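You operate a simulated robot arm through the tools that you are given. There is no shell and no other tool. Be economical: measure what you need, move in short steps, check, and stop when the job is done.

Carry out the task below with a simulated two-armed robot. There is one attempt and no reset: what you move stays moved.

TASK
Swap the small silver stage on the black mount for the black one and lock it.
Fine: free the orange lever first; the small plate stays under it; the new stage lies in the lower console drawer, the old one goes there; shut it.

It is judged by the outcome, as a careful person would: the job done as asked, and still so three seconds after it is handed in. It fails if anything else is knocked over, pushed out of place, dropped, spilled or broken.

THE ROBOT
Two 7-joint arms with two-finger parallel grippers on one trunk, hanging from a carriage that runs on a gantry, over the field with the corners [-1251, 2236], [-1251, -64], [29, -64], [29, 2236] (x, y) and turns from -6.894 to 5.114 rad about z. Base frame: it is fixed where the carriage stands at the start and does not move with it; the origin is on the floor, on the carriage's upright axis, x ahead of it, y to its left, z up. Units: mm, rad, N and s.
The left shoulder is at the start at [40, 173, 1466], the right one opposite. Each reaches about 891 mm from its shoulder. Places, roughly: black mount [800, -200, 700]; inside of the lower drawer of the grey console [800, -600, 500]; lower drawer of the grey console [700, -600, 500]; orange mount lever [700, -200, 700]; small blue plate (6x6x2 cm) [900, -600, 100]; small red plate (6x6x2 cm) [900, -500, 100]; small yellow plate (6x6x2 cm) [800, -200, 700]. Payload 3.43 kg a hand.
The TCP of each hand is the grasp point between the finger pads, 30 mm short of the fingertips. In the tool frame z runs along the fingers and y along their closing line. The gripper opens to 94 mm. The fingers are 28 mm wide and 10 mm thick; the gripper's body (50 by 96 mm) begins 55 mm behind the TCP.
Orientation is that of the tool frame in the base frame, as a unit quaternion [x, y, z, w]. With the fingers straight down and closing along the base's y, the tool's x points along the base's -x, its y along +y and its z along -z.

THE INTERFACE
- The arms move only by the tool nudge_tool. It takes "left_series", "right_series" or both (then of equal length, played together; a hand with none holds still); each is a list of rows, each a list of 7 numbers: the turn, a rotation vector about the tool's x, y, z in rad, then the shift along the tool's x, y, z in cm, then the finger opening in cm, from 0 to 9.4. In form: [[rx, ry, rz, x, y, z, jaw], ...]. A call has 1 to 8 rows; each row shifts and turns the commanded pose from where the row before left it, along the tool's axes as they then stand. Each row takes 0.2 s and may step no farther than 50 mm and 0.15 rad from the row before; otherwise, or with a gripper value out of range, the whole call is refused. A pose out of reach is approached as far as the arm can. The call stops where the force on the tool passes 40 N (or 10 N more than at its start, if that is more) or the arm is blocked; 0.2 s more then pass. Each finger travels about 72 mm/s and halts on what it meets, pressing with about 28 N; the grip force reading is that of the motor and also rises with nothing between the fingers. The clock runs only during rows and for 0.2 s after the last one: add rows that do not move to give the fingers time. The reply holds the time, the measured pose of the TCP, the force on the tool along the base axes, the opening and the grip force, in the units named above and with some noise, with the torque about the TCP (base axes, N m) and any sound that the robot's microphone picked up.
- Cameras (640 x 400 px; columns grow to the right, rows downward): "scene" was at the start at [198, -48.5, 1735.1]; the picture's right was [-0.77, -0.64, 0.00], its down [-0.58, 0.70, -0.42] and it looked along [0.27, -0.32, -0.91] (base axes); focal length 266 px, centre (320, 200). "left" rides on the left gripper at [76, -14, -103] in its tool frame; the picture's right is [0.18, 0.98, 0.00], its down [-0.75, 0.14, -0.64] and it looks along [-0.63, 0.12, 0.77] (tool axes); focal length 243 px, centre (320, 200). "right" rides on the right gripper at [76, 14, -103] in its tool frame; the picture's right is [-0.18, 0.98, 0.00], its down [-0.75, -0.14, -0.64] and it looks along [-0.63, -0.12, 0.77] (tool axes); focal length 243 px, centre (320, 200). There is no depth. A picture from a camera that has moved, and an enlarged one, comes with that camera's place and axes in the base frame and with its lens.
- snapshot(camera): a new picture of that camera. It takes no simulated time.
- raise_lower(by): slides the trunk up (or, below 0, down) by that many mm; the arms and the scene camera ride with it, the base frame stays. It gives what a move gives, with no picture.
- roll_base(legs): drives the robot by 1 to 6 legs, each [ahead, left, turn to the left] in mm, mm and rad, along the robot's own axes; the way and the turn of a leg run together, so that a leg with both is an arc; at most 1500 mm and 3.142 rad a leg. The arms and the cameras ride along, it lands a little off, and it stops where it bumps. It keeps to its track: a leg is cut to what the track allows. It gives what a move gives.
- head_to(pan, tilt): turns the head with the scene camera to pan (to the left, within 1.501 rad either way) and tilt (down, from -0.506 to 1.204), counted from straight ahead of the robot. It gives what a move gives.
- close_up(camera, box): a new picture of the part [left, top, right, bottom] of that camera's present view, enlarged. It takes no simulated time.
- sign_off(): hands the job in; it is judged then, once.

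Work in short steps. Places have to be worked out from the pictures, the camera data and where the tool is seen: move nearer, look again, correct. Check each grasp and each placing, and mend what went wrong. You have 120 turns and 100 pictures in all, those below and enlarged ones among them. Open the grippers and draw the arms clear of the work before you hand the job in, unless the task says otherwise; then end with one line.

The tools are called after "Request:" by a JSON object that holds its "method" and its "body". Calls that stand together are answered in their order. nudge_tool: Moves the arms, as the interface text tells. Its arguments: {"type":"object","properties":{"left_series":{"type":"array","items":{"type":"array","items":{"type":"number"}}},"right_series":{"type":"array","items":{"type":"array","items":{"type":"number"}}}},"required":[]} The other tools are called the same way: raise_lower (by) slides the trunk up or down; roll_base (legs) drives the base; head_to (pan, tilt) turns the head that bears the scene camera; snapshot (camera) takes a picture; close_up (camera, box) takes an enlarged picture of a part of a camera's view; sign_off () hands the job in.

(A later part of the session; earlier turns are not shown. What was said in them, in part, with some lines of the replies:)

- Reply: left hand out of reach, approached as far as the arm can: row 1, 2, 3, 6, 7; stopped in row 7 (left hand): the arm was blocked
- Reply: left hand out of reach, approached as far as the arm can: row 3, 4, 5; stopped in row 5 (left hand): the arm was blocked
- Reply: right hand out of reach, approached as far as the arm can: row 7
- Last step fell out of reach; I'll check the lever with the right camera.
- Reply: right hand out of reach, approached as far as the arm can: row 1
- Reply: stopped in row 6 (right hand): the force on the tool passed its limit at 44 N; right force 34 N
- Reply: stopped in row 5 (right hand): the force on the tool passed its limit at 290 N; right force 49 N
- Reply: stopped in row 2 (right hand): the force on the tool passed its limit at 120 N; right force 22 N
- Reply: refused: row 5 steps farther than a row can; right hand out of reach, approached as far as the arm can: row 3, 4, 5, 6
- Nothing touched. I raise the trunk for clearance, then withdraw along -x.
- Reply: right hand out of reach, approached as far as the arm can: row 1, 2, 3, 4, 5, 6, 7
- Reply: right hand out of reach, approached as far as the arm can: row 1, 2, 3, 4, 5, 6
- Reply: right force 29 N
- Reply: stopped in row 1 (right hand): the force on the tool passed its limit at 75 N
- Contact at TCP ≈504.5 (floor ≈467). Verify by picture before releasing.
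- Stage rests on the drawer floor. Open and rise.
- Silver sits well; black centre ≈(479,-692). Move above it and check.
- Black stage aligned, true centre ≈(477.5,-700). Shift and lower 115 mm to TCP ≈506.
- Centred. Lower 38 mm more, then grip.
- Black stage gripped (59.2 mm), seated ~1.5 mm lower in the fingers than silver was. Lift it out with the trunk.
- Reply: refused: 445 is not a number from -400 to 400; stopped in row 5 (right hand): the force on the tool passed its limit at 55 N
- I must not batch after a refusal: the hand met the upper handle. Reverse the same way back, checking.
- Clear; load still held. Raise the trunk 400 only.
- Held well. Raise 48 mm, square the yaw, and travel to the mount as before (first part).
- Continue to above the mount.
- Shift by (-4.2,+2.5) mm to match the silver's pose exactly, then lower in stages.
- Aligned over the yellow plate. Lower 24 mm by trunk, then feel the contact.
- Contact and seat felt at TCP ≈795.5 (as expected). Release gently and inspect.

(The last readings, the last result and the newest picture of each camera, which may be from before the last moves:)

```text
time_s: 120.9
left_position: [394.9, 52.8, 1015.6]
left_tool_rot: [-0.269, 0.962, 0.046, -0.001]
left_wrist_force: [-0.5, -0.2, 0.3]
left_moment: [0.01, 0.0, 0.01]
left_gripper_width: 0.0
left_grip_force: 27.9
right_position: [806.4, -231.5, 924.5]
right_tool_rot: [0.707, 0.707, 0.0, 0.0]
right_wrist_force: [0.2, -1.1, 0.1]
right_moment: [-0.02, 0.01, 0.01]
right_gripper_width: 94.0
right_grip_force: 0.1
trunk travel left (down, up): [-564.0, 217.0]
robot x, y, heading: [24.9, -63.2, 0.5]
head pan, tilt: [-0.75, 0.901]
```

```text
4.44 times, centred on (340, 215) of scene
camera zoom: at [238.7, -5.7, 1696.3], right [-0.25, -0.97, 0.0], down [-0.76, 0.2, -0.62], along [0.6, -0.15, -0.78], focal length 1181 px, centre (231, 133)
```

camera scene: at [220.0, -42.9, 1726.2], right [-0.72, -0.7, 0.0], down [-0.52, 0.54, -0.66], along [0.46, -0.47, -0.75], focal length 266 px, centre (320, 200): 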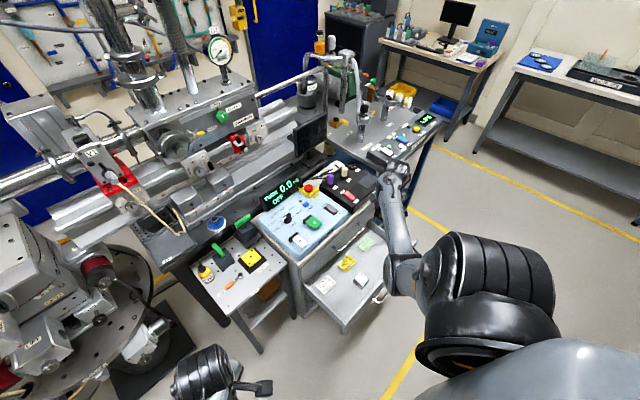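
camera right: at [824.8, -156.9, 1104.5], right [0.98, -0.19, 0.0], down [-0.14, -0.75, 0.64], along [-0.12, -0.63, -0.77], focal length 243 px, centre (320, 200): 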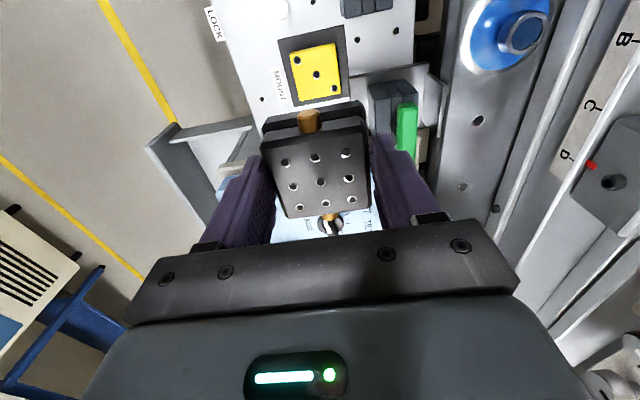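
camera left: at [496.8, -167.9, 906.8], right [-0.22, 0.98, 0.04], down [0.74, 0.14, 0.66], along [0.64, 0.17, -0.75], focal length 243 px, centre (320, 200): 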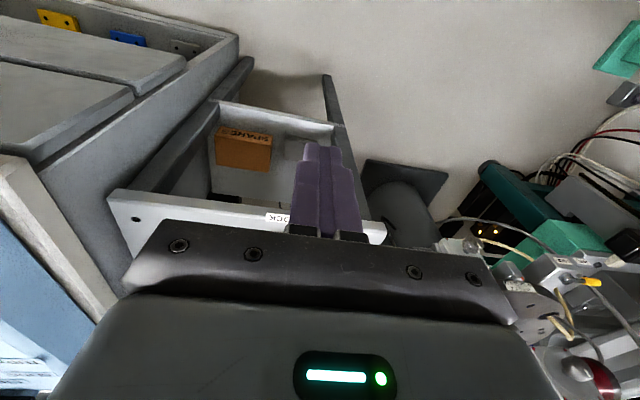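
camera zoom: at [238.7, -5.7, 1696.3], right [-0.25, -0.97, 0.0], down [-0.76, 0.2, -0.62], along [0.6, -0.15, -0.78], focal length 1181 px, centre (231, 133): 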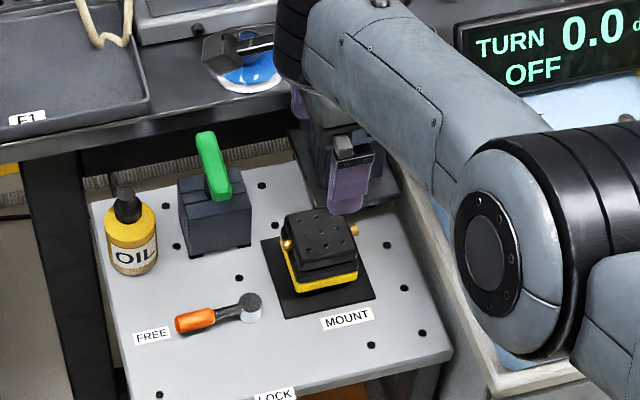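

Black stage is seated squarely over the yellow plate. Next: lock the lever. I move to free space, close the fingers and turn the hand back to yaw 0.5 (clear of oil bottle and block).

Request:
{"method": "nudge_tool", "body": {"right_series": [[0, 0, 0, 2.7, -3.5, 0, 0], [0, 0, 0, 2.7, -3.5, 0, 0], [0, 0, 0, 2.7, -3.5, 0, 0], [0, 0, 0, 0, -2, 0, 0]]}}

Request:
{"method": "nudge_tool", "body": {"right_series": [[0, 0, -0.148, 0, 0, 0, 0], [0, 0, -0.148, 0, 0, 0, 0], [0, 0, -0.148, 0, 0, 0, 0], [0, 0, -0.148, 0, 0, 0, 0], [0, 0, -0.148, 0, 0, 0, 0], [0, 0, -0.148, 0, 0, 0, 0], [0, 0, -0.148, 0, 0, 0, 0]]}}

Request:
{"method": "nudge_tool", "body": {"right_series": [[0, 0, -0.148, 0, 0, 0, 0], [0, 0, -0.148, 0, 0, 0, 0], [0, 0, -0.148, 0, 0, 0, 0], [0, 0, -0.148, 0, 0, 0, 0], [0, 0, -0.148, 0, 0, 0, 0], [0, 0, -0.148, 0, 0, 0, 0], [0, 0, -0.148, 0, 0, 0, 0]]}}

```text
time_s: 121.9
left_position: [393.4, 50.1, 1016.4]
left_tool_rot: [-0.269, 0.962, 0.044, -0.002]
left_wrist_force: [0.4, -0.5, -0.8]
left_moment: [0.05, 0.01, -0.05]
left_gripper_width: 0.0
left_grip_force: 28.3
right_position: [679.6, -153.5, 924.3]
right_tool_rot: [0.708, 0.706, 0.0, 0.0]
right_wrist_force: [0.0, 0.7, 0.0]
right_moment: [0.04, 0.0, 0.02]
right_gripper_width: 0.0
right_grip_force: 28.1
trunk travel left (down, up): [-564.0, 217.0]
robot x, y, heading: [25.4, -63.0, 0.501]
head pan, tilt: [-0.75, 0.901]
```

```text
time_s: 123.5
left_position: [395.4, 51.0, 1016.1]
left_tool_rot: [-0.27, 0.962, 0.045, -0.001]
left_wrist_force: [0.4, -0.8, -0.4]
left_moment: [0.02, 0.03, 0.04]
left_gripper_width: 0.0
left_grip_force: 28.2
right_position: [681.2, -150.1, 925.7]
right_tool_rot: [0.263, 0.965, 0.0, 0.0]
right_wrist_force: [-0.5, -0.6, 0.4]
right_moment: [-0.02, 0.05, 0.01]
right_gripper_width: 0.2
right_grip_force: 28.0
trunk travel left (down, up): [-564.0, 217.0]
robot x, y, heading: [20.3, -59.9, 0.501]
head pan, tilt: [-0.75, 0.901]
```

```text
time_s: 125.1
left_position: [395.3, 52.0, 1015.7]
left_tool_rot: [-0.269, 0.962, 0.045, -0.001]
left_wrist_force: [0.1, -0.3, 0.1]
left_moment: [-0.03, 0.01, 0.01]
left_gripper_width: 0.0
left_grip_force: 28.1
right_position: [681.1, -150.7, 926.4]
right_tool_rot: [-0.25, 0.968, 0.0, 0.0]
right_wrist_force: [0.4, -0.6, 0.8]
right_moment: [-0.01, -0.01, 0.02]
right_gripper_width: 0.0
right_grip_force: 27.4
trunk travel left (down, up): [-564.0, 217.0]
robot x, y, heading: [27.0, -61.4, 0.502]
head pan, tilt: [-0.75, 0.901]
```

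Yaw restored. Move above the space just +x of the lever knob, then look.

Request:
{"method": "nudge_tool", "body": {"right_series": [[0, 0, 0, -4.0, -0.62, 0, 0], [0, 0, 0, -4.0, -0.62, 0, 0], [0, 0, 0, -4.0, -0.62, 0, 0], [0, 0, 0, 0, 0, 0, 0]]}}

Request:
{"method": "raise_lower", "body": {"by": -90}}

Request:
{"method": "close_up", "body": {"camera": "right", "box": [160, 40, 480, 240]}}

Request:
{"method": "close_up", "body": {"camera": "scene", "box": [280, 150, 400, 240]}}

```text
time_s: 126.1
left_position: [393.3, 51.7, 1015.4]
left_tool_rot: [-0.269, 0.962, 0.045, -0.002]
left_wrist_force: [0.0, -0.1, 0.5]
left_moment: [0.01, 0.02, 0.0]
left_gripper_width: 0.0
left_grip_force: 27.3
right_position: [791.9, -110.1, 925.0]
right_tool_rot: [-0.248, 0.969, -0.001, -0.001]
right_wrist_force: [0.8, 0.5, -0.4]
right_moment: [0.03, -0.03, 0.0]
right_gripper_width: 0.0
right_grip_force: 27.5
trunk travel left (down, up): [-564.0, 217.0]
robot x, y, heading: [28.7, -63.3, 0.501]
head pan, tilt: [-0.75, 0.901]
```

```text
time_s: 127.3
left_position: [394.9, 52.9, 926.3]
left_tool_rot: [-0.269, 0.962, 0.045, 0.0]
left_wrist_force: [0.4, 0.2, 0.3]
left_moment: [0.03, 0.0, -0.04]
left_gripper_width: 0.0
left_grip_force: 28.3
right_position: [793.7, -109.0, 835.4]
right_tool_rot: [-0.247, 0.969, 0.0, -0.001]
right_wrist_force: [0.3, 0.7, 0.5]
right_moment: [0.0, 0.01, 0.01]
right_gripper_width: 0.3
right_grip_force: 28.2
trunk travel left (down, up): [-474.0, 307.0]
robot x, y, heading: [22.8, -60.4, 0.497]
head pan, tilt: [-0.75, 0.901]
```

```text
2.00 times, centred on (320, 140) of right
camera zoom: at [720.9, -132.5, 939.1], right [-0.31, 0.95, 0.0], down [0.73, 0.24, 0.64], along [0.61, 0.2, -0.77], focal length 485 px, centre (320, 320)
```

zoom: 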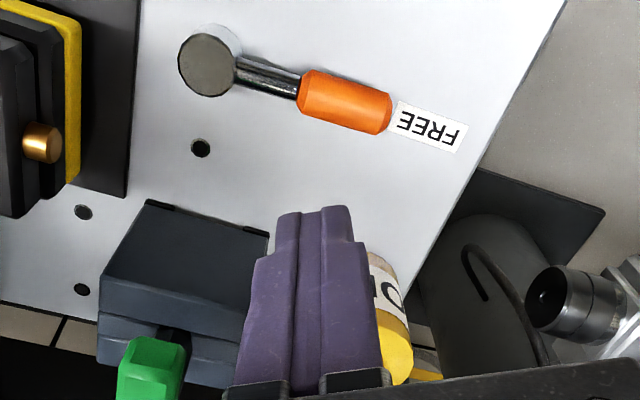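

```text
4.44 times, centred on (340, 195) of scene
camera zoom: at [238.9, -5.6, 1606.4], right [-0.25, -0.97, 0.0], down [-0.76, 0.2, -0.62], along [0.6, -0.15, -0.78], focal length 1181 px, centre (231, 222)
```

zoom: 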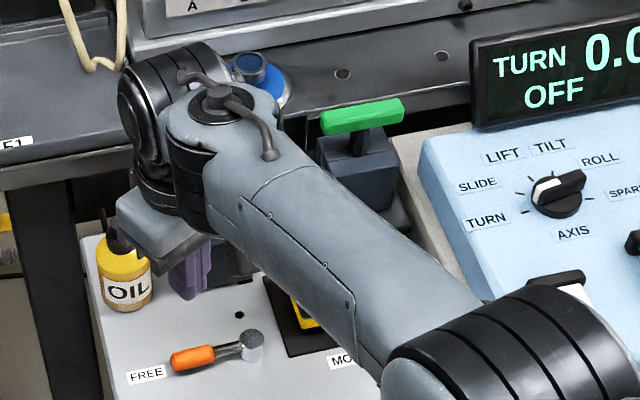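

Knob centre ≈(768,-107), block starts at x≈842. Shift +6 mm in x to (800,-110) and lower to TCP ≈772.

Request:
{"method": "nudge_tool", "body": {"right_series": [[0, 0, 0, -0.53, -0.29, 0, 0], [0, 0, 0, 0, 0, 0, 0]]}}

Request:
{"method": "raise_lower", "body": {"by": -63}}

Request:
{"method": "close_up", "body": {"camera": "right", "box": [160, 40, 480, 240]}}

```text
time_s: 127.9
left_position: [394.7, 51.7, 926.9]
left_tool_rot: [-0.269, 0.962, 0.044, 0.0]
left_wrist_force: [-0.2, 0.8, -0.1]
left_moment: [0.01, -0.01, -0.03]
left_gripper_width: 0.3
left_grip_force: 28.1
right_position: [797.5, -109.9, 836.7]
right_tool_rot: [-0.248, 0.969, -0.001, 0.0]
right_wrist_force: [0.2, -0.3, 0.6]
right_moment: [-0.01, -0.01, 0.02]
right_gripper_width: 0.1
right_grip_force: 27.3
trunk travel left (down, up): [-474.0, 307.0]
robot x, y, heading: [29.1, -59.2, 0.5]
head pan, tilt: [-0.75, 0.901]
```

```text
time_s: 128.8
left_position: [394.4, 52.2, 865.3]
left_tool_rot: [-0.269, 0.962, 0.045, 0.0]
left_wrist_force: [-0.7, 0.8, -1.2]
left_moment: [0.01, 0.02, 0.01]
left_gripper_width: 0.0
left_grip_force: 28.1
right_position: [804.4, -107.9, 783.4]
right_tool_rot: [-0.247, 0.969, 0.001, 0.006]
right_wrist_force: [-1.5, -1.1, 5.9]
right_moment: [-0.19, -0.29, -0.06]
right_gripper_width: 0.0
right_grip_force: 28.0
trunk travel left (down, up): [-414.0, 367.0]
robot x, y, heading: [25.9, -60.2, 0.5]
head pan, tilt: [-0.75, 0.901]
stopped: the force on the tool passed its limit at 56 N (the readings are from after the stop); the commanded pose is now the measured one
```

```text
2.00 times, centred on (320, 140) of right
camera zoom: at [730.0, -130.5, 885.2], right [-0.31, 0.95, 0.0], down [0.72, 0.23, 0.65], along [0.62, 0.2, -0.76], focal length 485 px, centre (320, 320)
```

zoom: 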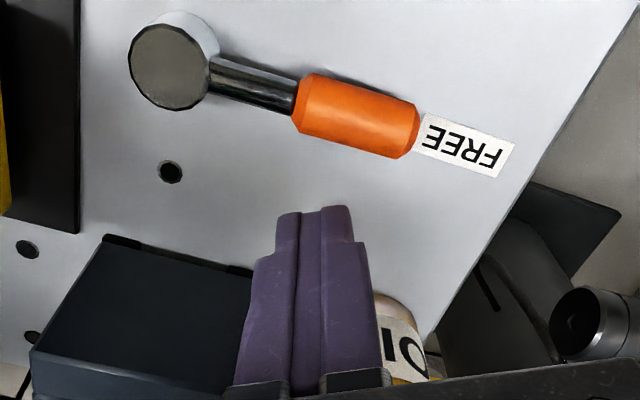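

Something touched the hand from below (likely the green-handled block's handle). Raise again at once and look.

Request:
{"method": "raise_lower", "body": {"by": 40}}

Request:
{"method": "close_up", "body": {"camera": "scene", "box": [270, 140, 390, 240]}}

Request:
{"method": "snapshot", "body": {"camera": "right"}}

```text
time_s: 129.7
left_position: [394.7, 52.9, 904.4]
left_tool_rot: [-0.269, 0.962, 0.045, 0.0]
left_wrist_force: [0.3, 0.1, 0.2]
left_moment: [0.02, 0.01, 0.01]
left_gripper_width: 0.1
left_grip_force: 27.9
right_position: [802.8, -107.2, 822.5]
right_tool_rot: [-0.247, 0.969, 0.001, 0.005]
right_wrist_force: [0.3, -0.4, 0.5]
right_moment: [0.01, 0.01, -0.04]
right_gripper_width: 0.0
right_grip_force: 28.4
trunk travel left (down, up): [-454.0, 327.0]
robot x, y, heading: [25.3, -58.9, 0.498]
head pan, tilt: [-0.75, 0.901]
```

```text
4.00 times, centred on (330, 190) of scene
camera zoom: at [238.4, -5.7, 1585.8], right [-0.25, -0.97, 0.0], down [-0.76, 0.2, -0.62], along [0.6, -0.15, -0.78], focal length 1063 px, centre (280, 240)
```

zoom: 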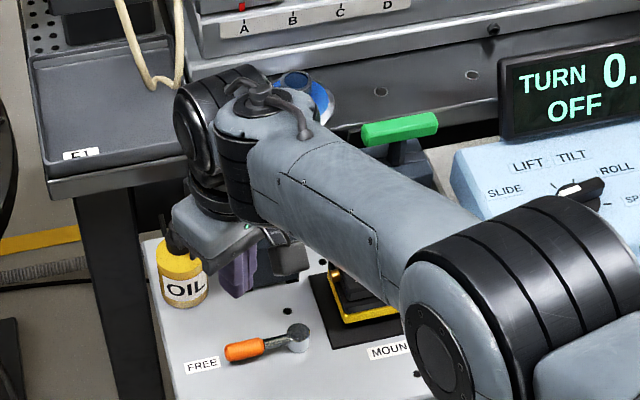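

```text
22 pictures are left
camera right: at [728.9, -130.9, 924.3], right [-0.31, 0.95, 0.0], down [0.72, 0.23, 0.65], along [0.62, 0.2, -0.76], focal length 243 px, centre (320, 200)
```

right: 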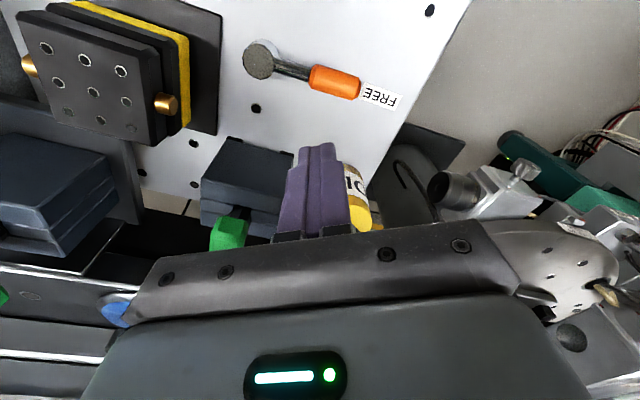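

The gripper's wide body met the green handle; it looks unmoved. Turn the hand to yaw≈0.1 so the body's narrow side faces it, and sit at x≈793.

Request:
{"method": "nudge_tool", "body": {"right_series": [[0, 0.01, 0, 0.97, 0.3, 0, 0], [0, 0, 0.134, 0, 0, 0, 0], [0, 0, 0.134, 0, 0, 0, 0], [0, 0, 0.134, 0, 0, 0, 0], [0, 0, 0, 0, 0, 0, 0]]}}

Request:
{"method": "close_up", "body": {"camera": "right", "box": [160, 40, 480, 240]}}

```text
time_s: 130.8
left_position: [394.7, 52.2, 904.2]
left_tool_rot: [-0.269, 0.962, 0.045, -0.001]
left_wrist_force: [-0.1, 0.4, 0.0]
left_moment: [0.06, 0.01, 0.01]
left_gripper_width: 0.3
left_grip_force: 27.9
right_position: [793.2, -108.8, 822.6]
right_tool_rot: [-0.047, 0.999, 0.0, 0.001]
right_wrist_force: [-1.0, 0.3, 0.2]
right_moment: [-0.02, -0.01, 0.0]
right_gripper_width: 0.0
right_grip_force: 28.4
right hand out of reach, approached as far as the arm can: row 1
trunk travel left (down, up): [-454.0, 327.0]
robot x, y, heading: [25.1, -62.0, 0.503]
head pan, tilt: [-0.75, 0.901]
```

```text
2.00 times, centred on (320, 140) of right
camera zoom: at [716.7, -101.6, 924.8], right [0.09, 1.0, 0.0], down [0.76, -0.07, 0.64], along [0.64, -0.06, -0.77], focal length 485 px, centre (320, 320)
```

zoom: 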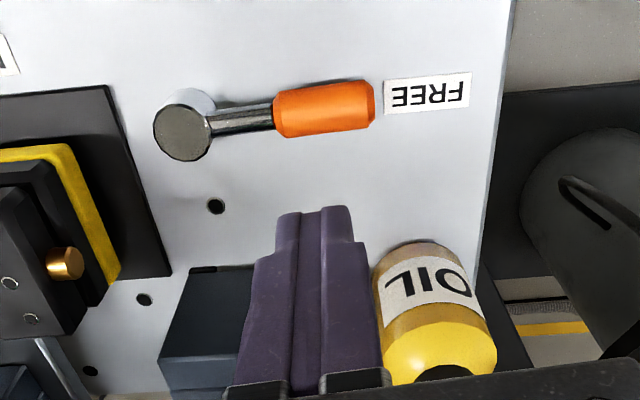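

Oil bottle top (~z 800) is below the body; clearances fine now. Lower 51 mm.

Request:
{"method": "raise_lower", "body": {"by": -51}}

Request:
{"method": "close_up", "body": {"camera": "right", "box": [160, 40, 480, 240]}}

```text
time_s: 131.8
left_position: [394.6, 51.8, 855.4]
left_tool_rot: [-0.269, 0.962, 0.045, 0.0]
left_wrist_force: [0.2, -0.1, 0.3]
left_moment: [0.01, 0.02, -0.02]
left_gripper_width: 0.3
left_grip_force: 28.3
right_position: [794.0, -109.1, 770.7]
right_tool_rot: [-0.047, 0.999, 0.0, 0.001]
right_wrist_force: [0.0, -0.1, -1.5]
right_moment: [0.0, 0.0, -0.03]
right_gripper_width: 0.0
right_grip_force: 28.4
trunk travel left (down, up): [-403.0, 378.0]
robot x, y, heading: [26.7, -63.2, 0.497]
head pan, tilt: [-0.75, 0.901]
```

```text
2.00 times, centred on (320, 140) of right
camera zoom: at [717.0, -101.6, 874.1], right [0.09, 1.0, 0.0], down [0.76, -0.07, 0.64], along [0.64, -0.06, -0.77], focal length 485 px, centre (320, 320)
```

zoom: 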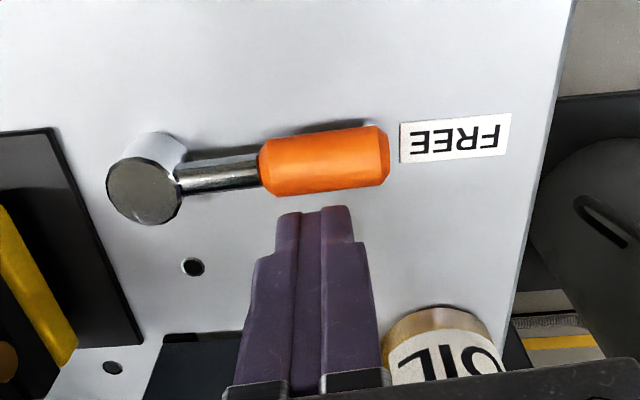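

Finger is right behind the knob. Sweep the lever in an arc from +y back to -x (LOCK).

Request:
{"method": "nudge_tool", "body": {"right_series": [[0, 0, 0, 0.9, 0, 0, 0], [0, 0, 0, 1.07, 0.4, 0, 0], [0, 0, 0, 1.19, 0.21, 0, 0], [0, 0, 0, 1.43, -0.27, 0, 0], [0, 0, 0, 1.14, -0.39, 0, 0], [0, 0, 0, 1.08, -0.8, 0, 0], [0, 0, 0, 0.79, -0.93, 0, 0], [0, 0, 0, 0.38, -0.87, 0, 0]]}}

Request:
{"method": "close_up", "body": {"camera": "right", "box": [160, 40, 480, 240]}}

```text
time_s: 133.6
left_position: [398.5, 52.5, 855.9]
left_tool_rot: [-0.268, 0.962, 0.044, 0.0]
left_wrist_force: [0.6, 0.4, 1.2]
left_moment: [-0.02, -0.01, -0.01]
left_gripper_width: 0.1
left_grip_force: 28.1
right_position: [721.7, -141.1, 773.2]
right_tool_rot: [-0.049, 0.999, 0.0, 0.002]
right_wrist_force: [4.0, 1.5, 19.5]
right_moment: [0.13, -0.19, 0.16]
right_gripper_width: 0.0
right_grip_force: 27.8
trunk travel left (down, up): [-403.0, 378.0]
robot x, y, heading: [26.9, -59.7, 0.499]
head pan, tilt: [-0.75, 0.901]
```

```text
2.00 times, centred on (320, 140) of right
camera zoom: at [643.7, -135.0, 875.9], right [0.09, 1.0, 0.0], down [0.76, -0.07, 0.65], along [0.64, -0.05, -0.76], focal length 485 px, centre (320, 320)
```

zoom: 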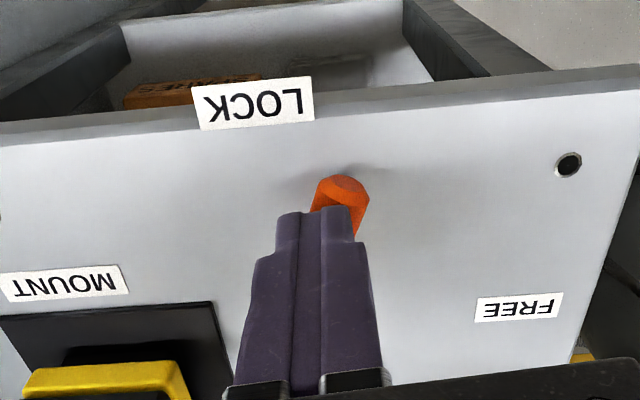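

The fingertips seem to have ridden over the knob (up-force 19 N); the lever is at ≈157°. Lift, step to its +y side and look.

Request:
{"method": "raise_lower", "body": {"by": 30}}

Request:
{"method": "nudge_tool", "body": {"right_series": [[0, 0, 0, 0, 3.0, 0, 0], [0, 0, 0, 0, 1.2, 0, 0], [0, 0, 0, 0, 0, 0, 0]]}}

Request:
{"method": "close_up", "body": {"camera": "right", "box": [160, 40, 480, 240]}}

```text
time_s: 134.3
left_position: [394.6, 51.6, 883.6]
left_tool_rot: [-0.268, 0.962, 0.046, -0.001]
left_wrist_force: [-0.1, 0.6, -0.1]
left_moment: [-0.04, -0.01, 0.04]
left_gripper_width: 0.2
left_grip_force: 28.1
right_position: [715.1, -143.4, 800.7]
right_tool_rot: [-0.048, 0.999, 0.0, -0.001]
right_wrist_force: [-0.4, -0.2, -0.7]
right_moment: [-0.01, 0.0, 0.01]
right_gripper_width: 0.0
right_grip_force: 27.5
trunk travel left (down, up): [-433.0, 348.0]
robot x, y, heading: [27.2, -60.4, 0.497]
head pan, tilt: [-0.75, 0.901]
```

```text
time_s: 135.1
left_position: [395.0, 52.7, 884.1]
left_tool_rot: [-0.269, 0.962, 0.045, -0.001]
left_wrist_force: [-0.4, 0.0, 0.2]
left_moment: [0.03, -0.01, -0.01]
left_gripper_width: 0.0
left_grip_force: 27.6
right_position: [712.2, -102.0, 802.0]
right_tool_rot: [-0.048, 0.999, 0.0, 0.0]
right_wrist_force: [-1.3, -0.2, -0.2]
right_moment: [-0.01, -0.01, -0.01]
right_gripper_width: 0.0
right_grip_force: 28.4
trunk travel left (down, up): [-433.0, 348.0]
robot x, y, heading: [24.6, -59.6, 0.497]
head pan, tilt: [-0.75, 0.901]
```

```text
2.00 times, centred on (320, 140) of right
camera zoom: at [636.1, -94.1, 904.4], right [0.09, 1.0, 0.0], down [0.76, -0.07, 0.64], along [0.64, -0.06, -0.77], focal length 485 px, centre (320, 320)
```

zoom: 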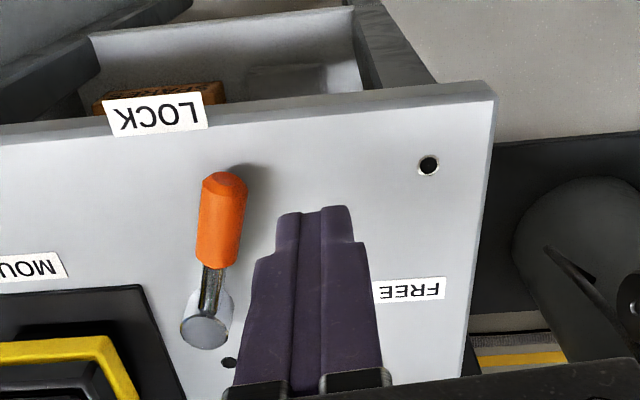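

Lever at ≈162°, knob mid ≈(714,-138). Lower to tips ≈z 734 and push -y again until it stops.

Request:
{"method": "raise_lower", "body": {"by": -38}}

Request:
{"method": "nudge_tool", "body": {"right_series": [[0, 0, 0, 0, -1.2, 0, 0], [0, 0, 0, 0, -1.0, 0, 0], [0, 0, 0, 0, -1.0, 0, 0], [0, 0, 0, 0, -0.6, 0, 0], [0, 0, 0, 0, -0.5, 0, 0], [0, 0, 0, 0, -0.4, 0, 0], [0, 0, 0, 0, -0.3, 0, 0]]}}

Request:
{"method": "close_up", "body": {"camera": "right", "box": [160, 40, 480, 240]}}

```text
time_s: 135.9
left_position: [395.9, 52.4, 847.0]
left_tool_rot: [-0.269, 0.962, 0.045, 0.0]
left_wrist_force: [0.6, -0.3, -0.1]
left_moment: [-0.02, 0.0, 0.01]
left_gripper_width: 0.0
left_grip_force: 28.0
right_position: [713.2, -101.8, 764.8]
right_tool_rot: [-0.047, 0.999, 0.0, 0.002]
right_wrist_force: [0.4, 0.2, 0.2]
right_moment: [0.0, 0.04, 0.02]
right_gripper_width: 0.0
right_grip_force: 27.6
trunk travel left (down, up): [-395.0, 386.0]
robot x, y, heading: [24.2, -62.7, 0.5]
head pan, tilt: [-0.75, 0.901]
```

```text
time_s: 137.5
left_position: [393.2, 58.1, 846.0]
left_tool_rot: [-0.27, 0.962, 0.047, -0.001]
left_wrist_force: [0.9, 0.1, 0.1]
left_moment: [0.01, 0.01, 0.0]
left_gripper_width: 0.2
left_grip_force: 27.7
right_position: [716.4, -141.4, 763.0]
right_tool_rot: [-0.049, 0.999, 0.004, 0.0]
right_wrist_force: [-7.4, 24.6, 7.3]
right_moment: [0.62, 0.31, -0.34]
right_gripper_width: 0.1
right_grip_force: 28.6
trunk travel left (down, up): [-395.0, 386.0]
robot x, y, heading: [27.1, -58.3, 0.498]
head pan, tilt: [-0.75, 0.901]
```

```text
2.00 times, centred on (320, 140) of right
camera zoom: at [640.3, -135.7, 866.2], right [0.09, 1.0, 0.01], down [0.76, -0.07, 0.64], along [0.64, -0.05, -0.77], focal length 485 px, centre (320, 320)
```

zoom: 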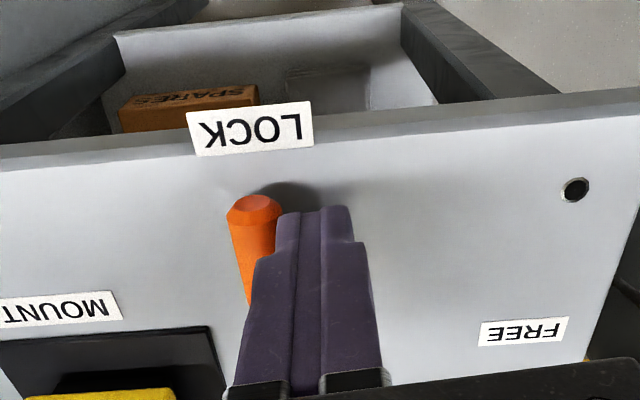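

Lever is near 180° with 25 N resistance. Push slightly more to confirm the end stop.

Request:
{"method": "nudge_tool", "body": {"right_series": [[0, 0, 0, 0, -0.5, 0, 0], [0, 0, 0, 0, -0.5, 0, 0], [0, 0, 0, 0, -0.5, 0, 0]]}}

```text
time_s: 138.1
left_position: [395.2, 55.3, 846.5]
left_tool_rot: [-0.271, 0.962, 0.047, 0.0]
left_wrist_force: [-0.6, 0.0, -0.1]
left_moment: [0.01, -0.03, 0.0]
left_gripper_width: 0.0
left_grip_force: 28.0
right_position: [717.8, -143.0, 764.1]
right_tool_rot: [-0.055, 0.998, 0.012, -0.001]
right_wrist_force: [-1.1, 22.2, -2.3]
right_moment: [0.64, 0.0, -0.29]
right_gripper_width: 0.2
right_grip_force: 28.3
trunk travel left (down, up): [-395.0, 386.0]
robot x, y, heading: [24.5, -59.2, 0.5]
head pan, tilt: [-0.75, 0.901]
stopped in row 2 (right hand): the force on the tool passed its limit at 41 N (the readings are from after the stop); the commanded pose is now the measured one
```

Hard stop met at 41 N: locked. Back off +y, lift by trunk and verify.

Request:
{"method": "nudge_tool", "body": {"right_series": [[0, 0, 0, 0, 1.5, 0, 0], [0, 0, 0, 0, 2.0, 0, 0], [0, 0, 0, 0, 0, 0, 0]]}}

Request:
{"method": "raise_lower", "body": {"by": 140}}

Request:
{"method": "snapshot", "body": {"camera": "right"}}

Request:
{"method": "close_up", "body": {"camera": "scene", "box": [280, 160, 400, 260]}}

```text
time_s: 138.9
left_position: [394.9, 49.7, 847.1]
left_tool_rot: [-0.27, 0.962, 0.045, -0.001]
left_wrist_force: [0.0, 0.2, -0.3]
left_moment: [0.04, -0.04, -0.02]
left_gripper_width: 0.0
left_grip_force: 27.9
right_position: [713.7, -118.6, 763.6]
right_tool_rot: [-0.051, 0.999, 0.004, -0.001]
right_wrist_force: [-0.2, 0.1, -0.1]
right_moment: [0.04, -0.02, -0.01]
right_gripper_width: 0.0
right_grip_force: 28.0
trunk travel left (down, up): [-395.0, 386.0]
robot x, y, heading: [27.2, -61.7, 0.503]
head pan, tilt: [-0.75, 0.901]
```

```text
time_s: 140.5
left_position: [394.6, 53.4, 986.9]
left_tool_rot: [-0.27, 0.962, 0.044, -0.001]
left_wrist_force: [-0.3, 0.5, -0.1]
left_moment: [-0.02, -0.03, 0.02]
left_gripper_width: 0.0
left_grip_force: 28.0
right_position: [712.8, -116.8, 903.1]
right_tool_rot: [-0.051, 0.999, 0.005, -0.001]
right_wrist_force: [0.7, -0.7, 0.4]
right_moment: [0.03, 0.0, -0.01]
right_gripper_width: 0.0
right_grip_force: 28.0
trunk travel left (down, up): [-535.0, 246.0]
robot x, y, heading: [24.2, -63.1, 0.499]
head pan, tilt: [-0.75, 0.901]
```

```text
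16 pictures are left
camera right: at [637.7, -111.3, 1006.6], right [0.08, 1.0, 0.01], down [0.77, -0.07, 0.64], along [0.64, -0.05, -0.77], focal length 243 px, centre (320, 200)
```

right: 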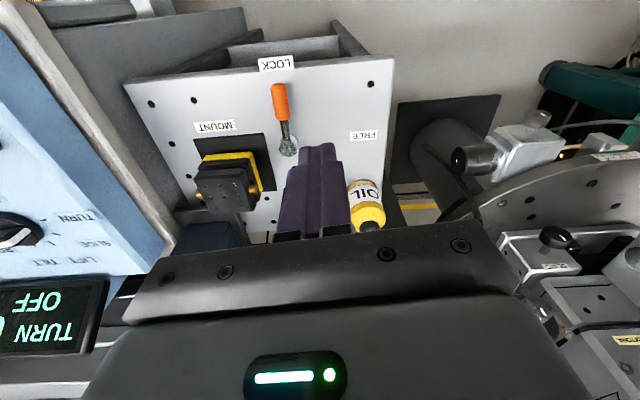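

```text
4.00 times, centred on (340, 210) of scene
camera zoom: at [238.3, -5.1, 1666.8], right [-0.25, -0.97, 0.0], down [-0.76, 0.19, -0.62], along [0.6, -0.15, -0.78], focal length 1063 px, centre (240, 160)
```

zoom: 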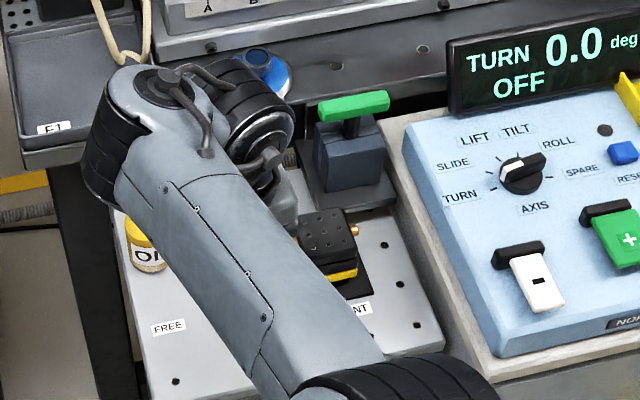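

Lever points to LOCK and the black stage is in place. Now shut the drawer: drive back 200 mm in x so the arm is not folded, and turn the hand to the drawer yaw.

Request:
{"method": "roll_base", "body": {"legs": [[-175.5, 95.9, 0]]}}

Request:
{"method": "nudge_tool", "body": {"right_series": [[0, 0, 0.147, 0, 0, 0, 3.5], [0, 0, 0.147, 0, 0, 0, 3.5], [0, 0, 0.147, 0, 0, 0, 3.5], [0, 0, 0.147, 0, 0, 0, 3.5], [0, 0, 0.147, 0, 0, 0, 3.5], [0, 0, 0.147, 0, 0, 0, 3.5], [0, 0, 0.147, 0, 0, 0, 3.5], [0, 0, 0.147, 0, 0, 0, 3.5]]}}

Request:
{"method": "nudge_tool", "body": {"right_series": [[0, 0, 0.147, 0, 0, 0, 3.5], [0, 0, 0.145, 0, 0, 0, 3.5], [0, 0, 0, 0, 0, 0, 3.5]]}}

```text
time_s: 142.1
left_position: [194.1, 56.7, 986.0]
left_tool_rot: [-0.271, 0.961, 0.045, -0.001]
left_wrist_force: [-0.9, -1.1, -0.6]
left_moment: [0.0, -0.01, 0.02]
left_gripper_width: 0.0
left_grip_force: 27.9
right_position: [515.3, -113.5, 903.0]
right_tool_rot: [-0.054, 0.999, 0.005, -0.001]
right_wrist_force: [-1.5, 0.6, -1.1]
right_moment: [-0.04, -0.02, 0.0]
right_gripper_width: 0.2
right_grip_force: 27.6
trunk travel left (down, up): [-535.0, 246.0]
robot x, y, heading: [-169.3, -57.5, 0.506]
head pan, tilt: [-0.75, 0.901]
```

```text
time_s: 143.9
left_position: [195.8, 55.7, 987.3]
left_tool_rot: [-0.272, 0.961, 0.044, 0.0]
left_wrist_force: [-0.2, 0.6, -0.2]
left_moment: [-0.02, -0.02, 0.01]
left_gripper_width: 0.0
left_grip_force: 27.7
right_position: [515.3, -113.0, 904.0]
right_tool_rot: [0.51, 0.86, 0.005, -0.003]
right_wrist_force: [0.2, -0.6, -0.5]
right_moment: [0.01, -0.01, -0.02]
right_gripper_width: 34.9
right_grip_force: 0.0
trunk travel left (down, up): [-535.0, 246.0]
robot x, y, heading: [-173.9, -58.9, 0.504]
head pan, tilt: [-0.75, 0.901]
```

```text
time_s: 144.7
left_position: [195.2, 56.3, 987.4]
left_tool_rot: [-0.272, 0.961, 0.045, -0.001]
left_wrist_force: [-0.4, 0.0, -0.3]
left_moment: [0.01, 0.0, -0.02]
left_gripper_width: 0.0
left_grip_force: 28.2
right_position: [515.5, -112.7, 903.0]
right_tool_rot: [0.63, 0.776, 0.004, -0.004]
right_wrist_force: [-0.5, 0.8, 0.1]
right_moment: [0.0, 0.02, -0.01]
right_gripper_width: 34.9
right_grip_force: 0.2
trunk travel left (down, up): [-535.0, 246.0]
robot x, y, heading: [-174.9, -63.6, 0.501]
head pan, tilt: [-0.75, 0.901]
```

Finish the yaw (0.206 more) and travel toward -y in front of the console.

Request:
{"method": "nudge_tool", "body": {"right_series": [[0, 0, 0.103, 0, 0, 0, 3.5], [0, 0, 0.103, 0, 0, 0, 3.5], [0, 0, 0, -4.7, -1.2, 0, 3.5], [0, 0, 0, -4.7, -1.2, 0, 3.5], [0, 0, 0, -4.7, -1.2, 0, 3.5], [0, 0, 0, -4.7, -1.2, 0, 3.5], [0, 0, 0, -4.7, -1.2, 0, 3.5], [0, 0, 0, -4.7, -1.2, 0, 3.5]]}}

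```text
time_s: 146.5
left_position: [195.5, 54.2, 986.7]
left_tool_rot: [-0.272, 0.961, 0.044, -0.002]
left_wrist_force: [-0.1, -0.5, 0.1]
left_moment: [0.04, 0.01, 0.01]
left_gripper_width: 0.0
left_grip_force: 27.8
right_position: [444.2, -396.6, 902.1]
right_tool_rot: [0.706, 0.708, 0.003, -0.005]
right_wrist_force: [-0.3, -0.2, -0.4]
right_moment: [0.03, -0.01, 0.01]
right_gripper_width: 35.2
right_grip_force: 0.1
trunk travel left (down, up): [-535.0, 246.0]
robot x, y, heading: [-170.6, -62.8, 0.506]
head pan, tilt: [-0.75, 0.901]
```

Continue to above the pre-approach point (265,-621), then tilt.

Request:
{"method": "nudge_tool", "body": {"right_series": [[0, 0, 0, -3.75, -3.0, 0, 3.5], [0, 0, 0, -3.75, -3.0, 0, 3.5], [0, 0, 0, -3.75, -3.0, 0, 3.5], [0, 0, 0, -3.75, -3.0, 0, 3.5], [0, 0, 0, -3.75, -3.0, 0, 3.5], [0, 0, 0, -3.75, -3.0, 0, 3.5], [0, 0, 0, 0, 0, 0, 3.5]]}}

Request:
{"method": "nudge_tool", "body": {"right_series": [[-0.148, 0, 0, 0, 0, 0, 3.5], [-0.148, 0, 0, 0, 0, 0, 3.5], [-0.148, 0, 0, 0, 0, 0, 3.5], [-0.148, 0, 0, 0, 0, 0, 3.5], [-0.148, 0, 0, 0, 0, 0, 3.5], [0, 0, 0, 0, 0, 0, 3.5]]}}

```text
time_s: 148.1
left_position: [196.1, 57.2, 985.8]
left_tool_rot: [-0.272, 0.961, 0.045, -0.001]
left_wrist_force: [0.1, 0.4, 0.2]
left_moment: [-0.03, -0.05, -0.03]
left_gripper_width: 0.1
left_grip_force: 27.6
right_position: [266.5, -616.5, 897.8]
right_tool_rot: [0.706, 0.708, 0.004, -0.003]
right_wrist_force: [-0.4, -0.9, 0.0]
right_moment: [0.0, -0.03, 0.0]
right_gripper_width: 34.7
right_grip_force: 0.1
trunk travel left (down, up): [-535.0, 246.0]
robot x, y, heading: [-169.9, -59.3, 0.505]
head pan, tilt: [-0.75, 0.901]
```

```text
time_s: 149.5
left_position: [195.4, 57.1, 985.2]
left_tool_rot: [-0.272, 0.961, 0.045, -0.001]
left_wrist_force: [-0.2, -0.5, -0.2]
left_moment: [-0.01, 0.0, 0.0]
left_gripper_width: 0.0
left_grip_force: 28.6
right_position: [266.5, -618.4, 899.1]
right_tool_rot: [0.66, 0.659, 0.256, 0.252]
right_wrist_force: [-0.9, -0.6, -0.6]
right_moment: [-0.03, 0.01, 0.02]
right_gripper_width: 35.0
right_grip_force: 0.1
trunk travel left (down, up): [-535.0, 246.0]
robot x, y, heading: [-174.4, -59.8, 0.504]
head pan, tilt: [-0.75, 0.901]
```

Tilted fine. Lower 293 mm to the pre-approach height and look.

Request:
{"method": "raise_lower", "body": {"by": -293}}

Request:
{"method": "head_to", "body": {"pan": -1.25, "tilt": 0.8}}

Request:
{"method": "snapshot", "body": {"camera": "right"}}

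Request:
{"method": "snapshot", "body": {"camera": "scene"}}

```text
time_s: 152.5
left_position: [194.8, 57.3, 693.8]
left_tool_rot: [-0.272, 0.961, 0.044, -0.001]
left_wrist_force: [0.0, -0.6, -0.5]
left_moment: [-0.01, 0.05, -0.02]
left_gripper_width: 0.0
left_grip_force: 27.6
right_position: [267.7, -620.9, 605.3]
right_tool_rot: [0.66, 0.66, 0.255, 0.251]
right_wrist_force: [0.4, 1.0, -0.3]
right_moment: [-0.02, 0.02, -0.01]
right_gripper_width: 35.1
right_grip_force: 0.1
trunk travel left (down, up): [-242.0, 539.0]
robot x, y, heading: [-173.0, -59.2, 0.504]
head pan, tilt: [-0.75, 0.901]
```

```text
time_s: 153.4
left_position: [195.6, 56.0, 693.1]
left_tool_rot: [-0.272, 0.961, 0.045, 0.0]
left_wrist_force: [0.0, -0.2, 0.9]
left_moment: [-0.01, 0.02, -0.05]
left_gripper_width: 0.0
left_grip_force: 28.1
right_position: [267.6, -620.1, 605.9]
right_tool_rot: [0.661, 0.659, 0.256, 0.25]
right_wrist_force: [-0.4, 0.1, 0.6]
right_moment: [-0.05, 0.0, 0.0]
right_gripper_width: 35.2
right_grip_force: 0.0
trunk travel left (down, up): [-242.0, 539.0]
robot x, y, heading: [-173.3, -58.1, 0.502]
head pan, tilt: [-1.25, 0.799]
```

```text
14 pictures are left
camera right: at [209.8, -543.4, 692.0], right [0.73, -0.19, 0.66], down [-0.53, -0.76, 0.38], along [0.43, -0.63, -0.65], focal length 243 px, centre (320, 200)
```

right: 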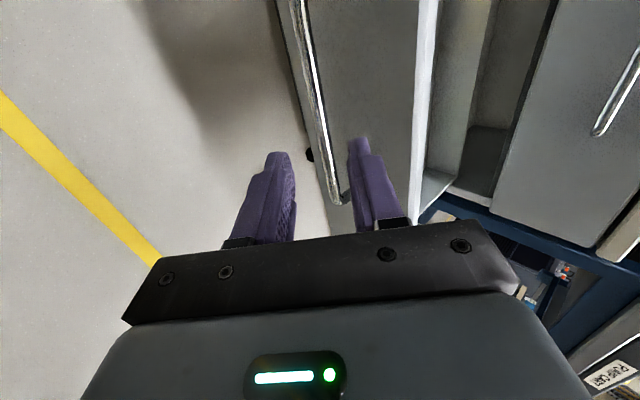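

```text
13 pictures are left
camera scene: at [25.7, -38.5, 1381.8], right [-0.68, -0.74, 0.0], down [-0.53, 0.49, -0.7], along [0.51, -0.47, -0.72], focal length 266 px, centre (320, 200)
```

scene: 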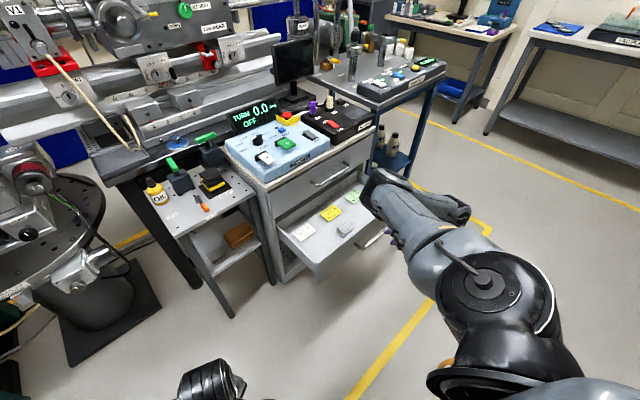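

Same view as the successful first approach. Check the drawer contents by close-up, advance 77 mm and grip.

Request:
{"method": "close_up", "body": {"camera": "scene", "box": [260, 140, 400, 280]}}

Request:
{"method": "nudge_tool", "body": {"right_series": [[0, 0, 0, 0, 0, 3.5, 3.5], [0, 0, 0, 0, 0, 2.5, 3.5], [0, 0, 0, 0, 0, 1.7, 3.5], [0, 0, 0, 0, 0, 0, 3.5]]}}

Request:
{"method": "close_up", "body": {"camera": "right", "box": [200, 60, 440, 240]}}

```text
2.86 times, centred on (330, 210) of scene
camera zoom: at [25.7, -38.5, 1381.8], right [-0.68, -0.74, 0.0], down [-0.53, 0.49, -0.7], along [0.51, -0.47, -0.72], focal length 759 px, centre (291, 171)
```

zoom: 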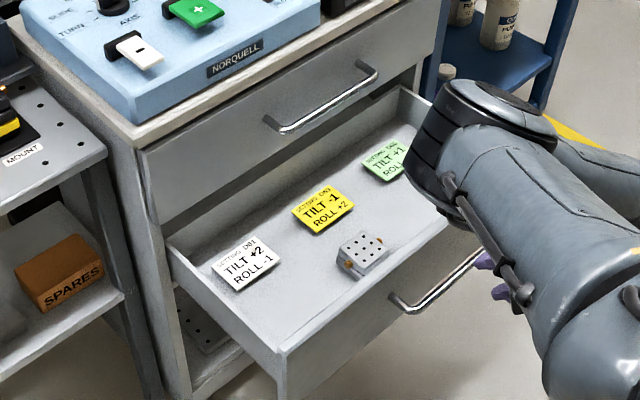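

```text
time_s: 154.4
left_position: [195.5, 56.5, 693.1]
left_tool_rot: [-0.272, 0.961, 0.045, -0.001]
left_wrist_force: [0.0, -0.1, -0.2]
left_moment: [0.02, 0.03, -0.01]
left_gripper_width: 0.1
left_grip_force: 28.8
right_position: [319.3, -619.0, 548.0]
right_tool_rot: [0.66, 0.66, 0.256, 0.251]
right_wrist_force: [-0.2, 0.0, 0.3]
right_moment: [0.03, 0.02, -0.02]
right_gripper_width: 35.1
right_grip_force: 0.2
trunk travel left (down, up): [-242.0, 539.0]
robot x, y, heading: [-172.4, -58.6, 0.504]
head pan, tilt: [-1.25, 0.799]
```

```text
2.22 times, centred on (320, 150) of right
camera zoom: at [261.4, -543.7, 633.8], right [0.73, -0.19, 0.66], down [-0.53, -0.76, 0.38], along [0.43, -0.63, -0.65], focal length 539 px, centre (320, 311)
```

zoom: 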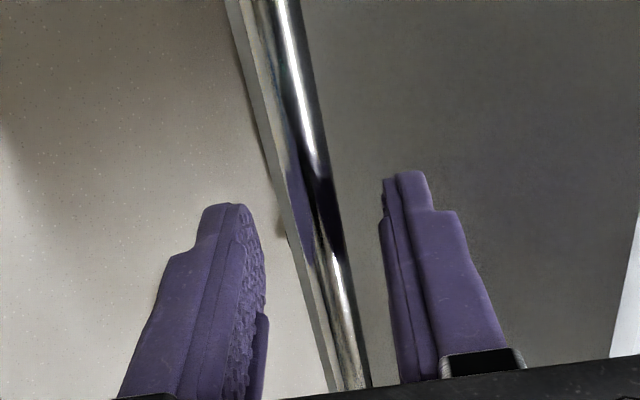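

Bar between fingers; silver stands upright in the drawer. Grip and push +x 100 mm with the arm.

Request:
{"method": "nudge_tool", "body": {"right_series": [[0, 0, 0, 0, 0, 0, 2], [0, 0, 0, 0, 0, 0, 0], [0, 0, 0, 0, 0, 0, 0], [0, 0, 0, 0, 0, 0, 0]]}}

Request:
{"method": "nudge_tool", "body": {"right_series": [[0, 0, 0, 0, 1.0, 0.9, 0], [0, 0, 0, 0, 1.48, 1.35, 0], [0, 0, 0, 0, 1.48, 1.35, 0], [0, 0, 0, 0, 1.48, 1.35, 0], [0, 0, 0, 0, 1.48, 1.35, 0], [0, 0, 0, 0, 0, 0, 0]]}}

```text
time_s: 155.4
left_position: [196.4, 55.7, 693.3]
left_tool_rot: [-0.272, 0.961, 0.045, -0.001]
left_wrist_force: [-0.6, -0.2, -1.1]
left_moment: [0.02, -0.01, -0.02]
left_gripper_width: 0.0
left_grip_force: 27.7
right_position: [320.4, -618.7, 547.9]
right_tool_rot: [0.66, 0.659, 0.257, 0.252]
right_wrist_force: [-1.8, 5.8, 13.4]
right_moment: [-0.66, -0.17, 0.84]
right_gripper_width: 12.1
right_grip_force: 45.0
trunk travel left (down, up): [-242.0, 539.0]
robot x, y, heading: [-174.4, -58.9, 0.506]
head pan, tilt: [-1.25, 0.799]
```

```text
time_s: 156.8
left_position: [196.0, 56.5, 692.1]
left_tool_rot: [-0.272, 0.961, 0.045, -0.001]
left_wrist_force: [0.3, 0.4, 0.6]
left_moment: [0.0, 0.02, 0.03]
left_gripper_width: 0.1
left_grip_force: 27.8
right_position: [411.0, -619.2, 548.9]
right_tool_rot: [0.66, 0.66, 0.256, 0.251]
right_wrist_force: [1.4, -0.4, 1.4]
right_moment: [-0.44, -0.1, 0.94]
right_gripper_width: 11.6
right_grip_force: 45.1
trunk travel left (down, up): [-242.0, 539.0]
robot x, y, heading: [-173.9, -60.8, 0.503]
head pan, tilt: [-1.25, 0.799]
```

Moves freely. Drive the base +120 mm in x (holding the handle), leaving the last part for the arm.

Request:
{"method": "roll_base", "body": {"legs": [[105.0, -57.5, 0]]}}

Request:
{"method": "nudge_tool", "body": {"right_series": [[0, 0, 0, 0, 1.1, 1.0, 0], [0, 0, 0, 0, 0.74, 0.67, 0], [0, 0, 0, 0, 0.37, 0.34, 0], [0, 0, 0, 0, 0, 0, 0]]}}

```text
time_s: 158.0
left_position: [314.4, 56.1, 693.2]
left_tool_rot: [-0.271, 0.962, 0.045, -0.001]
left_wrist_force: [0.8, 0.2, -0.3]
left_moment: [0.01, 0.02, -0.02]
left_gripper_width: 0.0
left_grip_force: 28.4
right_position: [528.1, -620.0, 548.4]
right_tool_rot: [0.662, 0.659, 0.256, 0.25]
right_wrist_force: [-0.8, 3.8, 2.9]
right_moment: [-0.24, 0.0, 1.53]
right_gripper_width: 11.5
right_grip_force: 45.5
trunk travel left (down, up): [-242.0, 539.0]
robot x, y, heading: [-53.4, -57.9, 0.502]
head pan, tilt: [-1.25, 0.799]
```

```text
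time_s: 159.0
left_position: [314.8, 55.4, 693.2]
left_tool_rot: [-0.271, 0.962, 0.045, -0.001]
left_wrist_force: [0.1, 0.2, 0.0]
left_moment: [-0.03, -0.03, 0.02]
left_gripper_width: 0.0
left_grip_force: 27.5
right_position: [558.7, -620.6, 547.2]
right_tool_rot: [0.661, 0.658, 0.257, 0.251]
right_wrist_force: [-1.9, 5.8, 8.5]
right_moment: [-0.73, -0.08, 1.05]
right_gripper_width: 11.8
right_grip_force: 45.2
trunk travel left (down, up): [-242.0, 539.0]
robot x, y, heading: [-54.5, -58.4, 0.501]
head pan, tilt: [-1.25, 0.799]
```

Nearly shut (about 9 mm left). Push on in small steps until the stop.

Request:
{"method": "nudge_tool", "body": {"right_series": [[0, 0, 0, 0, 0.37, 0.34, 0], [0, 0, 0, 0, 0.37, 0.34, 0], [0, 0, 0, 0, 0.3, 0.27, 0], [0, 0, 0, 0, 0.3, 0.27, 0], [0, 0, 0, 0, 0, 0, 0]]}}

Request:
{"method": "close_up", "body": {"camera": "scene", "box": [270, 150, 430, 290]}}

```text
time_s: 159.8
left_position: [311.9, 57.6, 694.3]
left_tool_rot: [-0.269, 0.962, 0.047, -0.001]
left_wrist_force: [-1.2, 0.0, 0.9]
left_moment: [0.01, 0.01, 0.0]
left_gripper_width: 0.2
left_grip_force: 28.0
right_position: [568.8, -619.4, 547.8]
right_tool_rot: [0.661, 0.659, 0.257, 0.252]
right_wrist_force: [-11.0, 9.8, 16.4]
right_moment: [-1.03, -0.09, 0.82]
right_gripper_width: 11.7
right_grip_force: 45.4
trunk travel left (down, up): [-242.0, 539.0]
robot x, y, heading: [-55.5, -57.9, 0.505]
head pan, tilt: [-1.25, 0.799]
stopped in row 3 (right hand): the force on the tool passed its limit at 44 N (the readings are from after the stop); the commanded pose is now the measured one
```

```text
2.86 times, centred on (350, 220) of scene
camera zoom: at [142.9, -38.0, 1381.6], right [-0.68, -0.73, 0.0], down [-0.53, 0.49, -0.7], along [0.51, -0.47, -0.72], focal length 759 px, centre (234, 143)
```

zoom: 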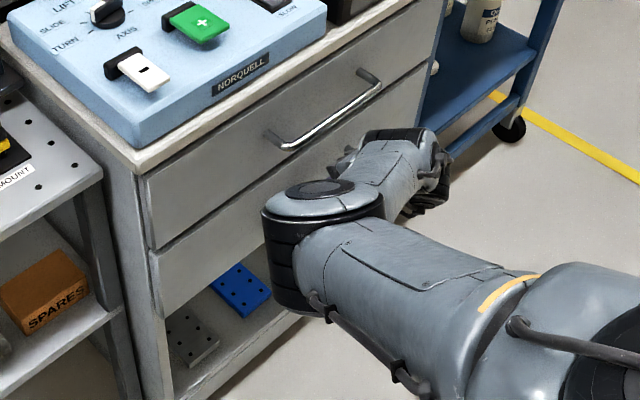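

Stopped flush at the original position (568.8 vs 567.4). Release and back off along the fingers.

Request:
{"method": "nudge_tool", "body": {"right_series": [[0, 0, 0, 0, 0, 0, 2.5], [0, 0, 0, 0, 0, 0, 3.5], [0, 0, 0, 0, 0, -2.5, 3.5], [0, 0, 0, 0, 0, -3.0, 3.5], [0, 0, 0, 0, -2.5, -3.0, 3.5], [0, 0, 0, 0, -3, -3.0, 5], [0, 0, 0, 0, 0, 0, 8]]}}

Request:
{"method": "roll_base", "body": {"legs": [[-220, 80, 0]]}}

Request:
{"method": "snapshot", "body": {"camera": "scene"}}

```text
time_s: 161.4
left_position: [314.3, 54.5, 693.7]
left_tool_rot: [-0.271, 0.962, 0.045, -0.001]
left_wrist_force: [0.3, 0.0, -0.3]
left_moment: [-0.01, -0.01, -0.02]
left_gripper_width: 0.1
left_grip_force: 27.9
right_position: [452.2, -620.1, 595.7]
right_tool_rot: [0.661, 0.658, 0.257, 0.252]
right_wrist_force: [0.2, -0.1, 0.6]
right_moment: [0.03, 0.03, 0.01]
right_gripper_width: 80.1
right_grip_force: 0.1
trunk travel left (down, up): [-242.0, 539.0]
robot x, y, heading: [-56.6, -61.9, 0.503]
head pan, tilt: [-1.25, 0.799]
```

```text
time_s: 163.1
left_position: [86.5, 50.9, 693.0]
left_tool_rot: [-0.272, 0.961, 0.045, -0.001]
left_wrist_force: [-0.4, 0.4, 0.0]
left_moment: [0.04, 0.01, 0.0]
left_gripper_width: 0.0
left_grip_force: 27.4
right_position: [226.0, -623.8, 595.0]
right_tool_rot: [0.66, 0.66, 0.257, 0.25]
right_wrist_force: [-0.6, 0.0, -0.3]
right_moment: [-0.02, 0.04, 0.0]
right_gripper_width: 80.1
right_grip_force: 0.0
trunk travel left (down, up): [-242.0, 539.0]
robot x, y, heading: [-285.2, -63.8, 0.507]
head pan, tilt: [-1.25, 0.799]
```

```text
9 pictures are left
camera scene: at [-83.6, -43.6, 1381.9], right [-0.68, -0.74, 0.0], down [-0.53, 0.49, -0.7], along [0.51, -0.47, -0.72], focal length 266 px, centre (320, 200)
```

scene: 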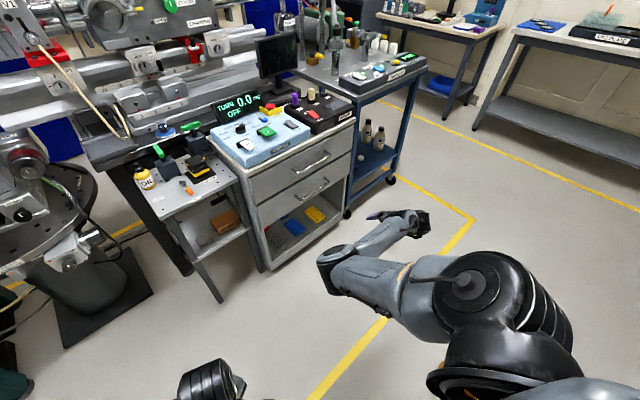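

Arms are clear. Open the left gripper too, and make a last close check of drawer, mount and lever.

Request:
{"method": "nudge_tool", "body": {"left_series": [[0, 0, 0, 0, 0, 0, 5], [0, 0, 0, 0, 0, 0, 9.4], [0, 0, 0, 0, 0, 0, 9.4]], "right_series": [[0, 0, 0, 0, 0, 0, 9.4], [0, 0, 0, 0, 0, 0, 9.4], [0, 0, 0, 0, 0, 0, 9.4]]}}

Request:
{"method": "close_up", "body": {"camera": "scene", "box": [120, 110, 250, 220]}}

Request:
{"method": "close_up", "body": {"camera": "scene", "box": [220, 90, 360, 270]}}

```text
time_s: 163.9
left_position: [86.1, 52.8, 694.1]
left_tool_rot: [-0.272, 0.961, 0.045, -0.001]
left_wrist_force: [-0.2, 0.3, 0.8]
left_moment: [0.03, 0.03, 0.01]
left_gripper_width: 94.1
left_grip_force: 0.0
right_position: [226.7, -622.5, 595.5]
right_tool_rot: [0.661, 0.659, 0.258, 0.251]
right_wrist_force: [0.9, 0.3, 0.4]
right_moment: [-0.02, -0.04, -0.03]
right_gripper_width: 94.0
right_grip_force: 0.1
trunk travel left (down, up): [-242.0, 539.0]
robot x, y, heading: [-282.2, -66.4, 0.507]
head pan, tilt: [-1.25, 0.799]
```

```text
3.64 times, centred on (185, 165) of scene
camera zoom: at [-83.8, -43.6, 1381.8], right [-0.68, -0.74, 0.0], down [-0.53, 0.49, -0.7], along [0.51, -0.47, -0.72], focal length 966 px, centre (811, 327)
```

zoom: 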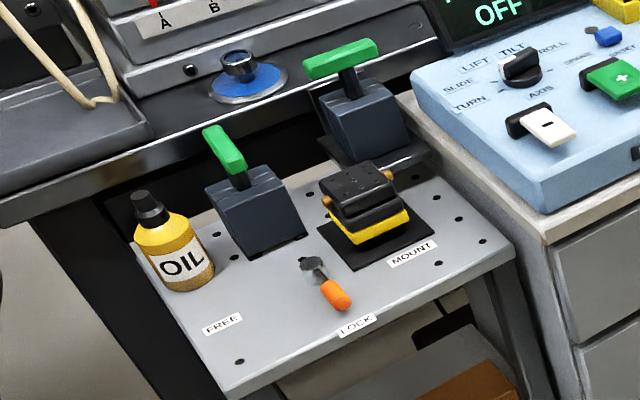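

```text
2.22 times, centred on (290, 180) of scene
camera zoom: at [-83.8, -43.6, 1381.8], right [-0.68, -0.74, 0.0], down [-0.53, 0.49, -0.7], along [0.51, -0.47, -0.72], focal length 591 px, centre (387, 244)
```

zoom: 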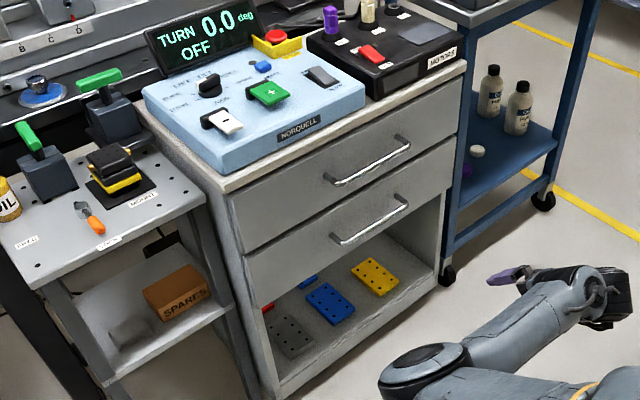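

Black stage on the yellow plate, lever at LOCK, drawer flush and shut with the silver stage inside, surroundings unchanged. Handing in.

Request:
{"method": "sign_off", "body": {}}

```text
The job is handed in.
```

The black stage is on the mount over the yellow plate with the lever at LOCK, and the silver stage is in the lower drawer, which is shut. Along the way, the hand briefly bumped the green-handled block and the upper drawer handle, and neither looked moved in the last pictures.
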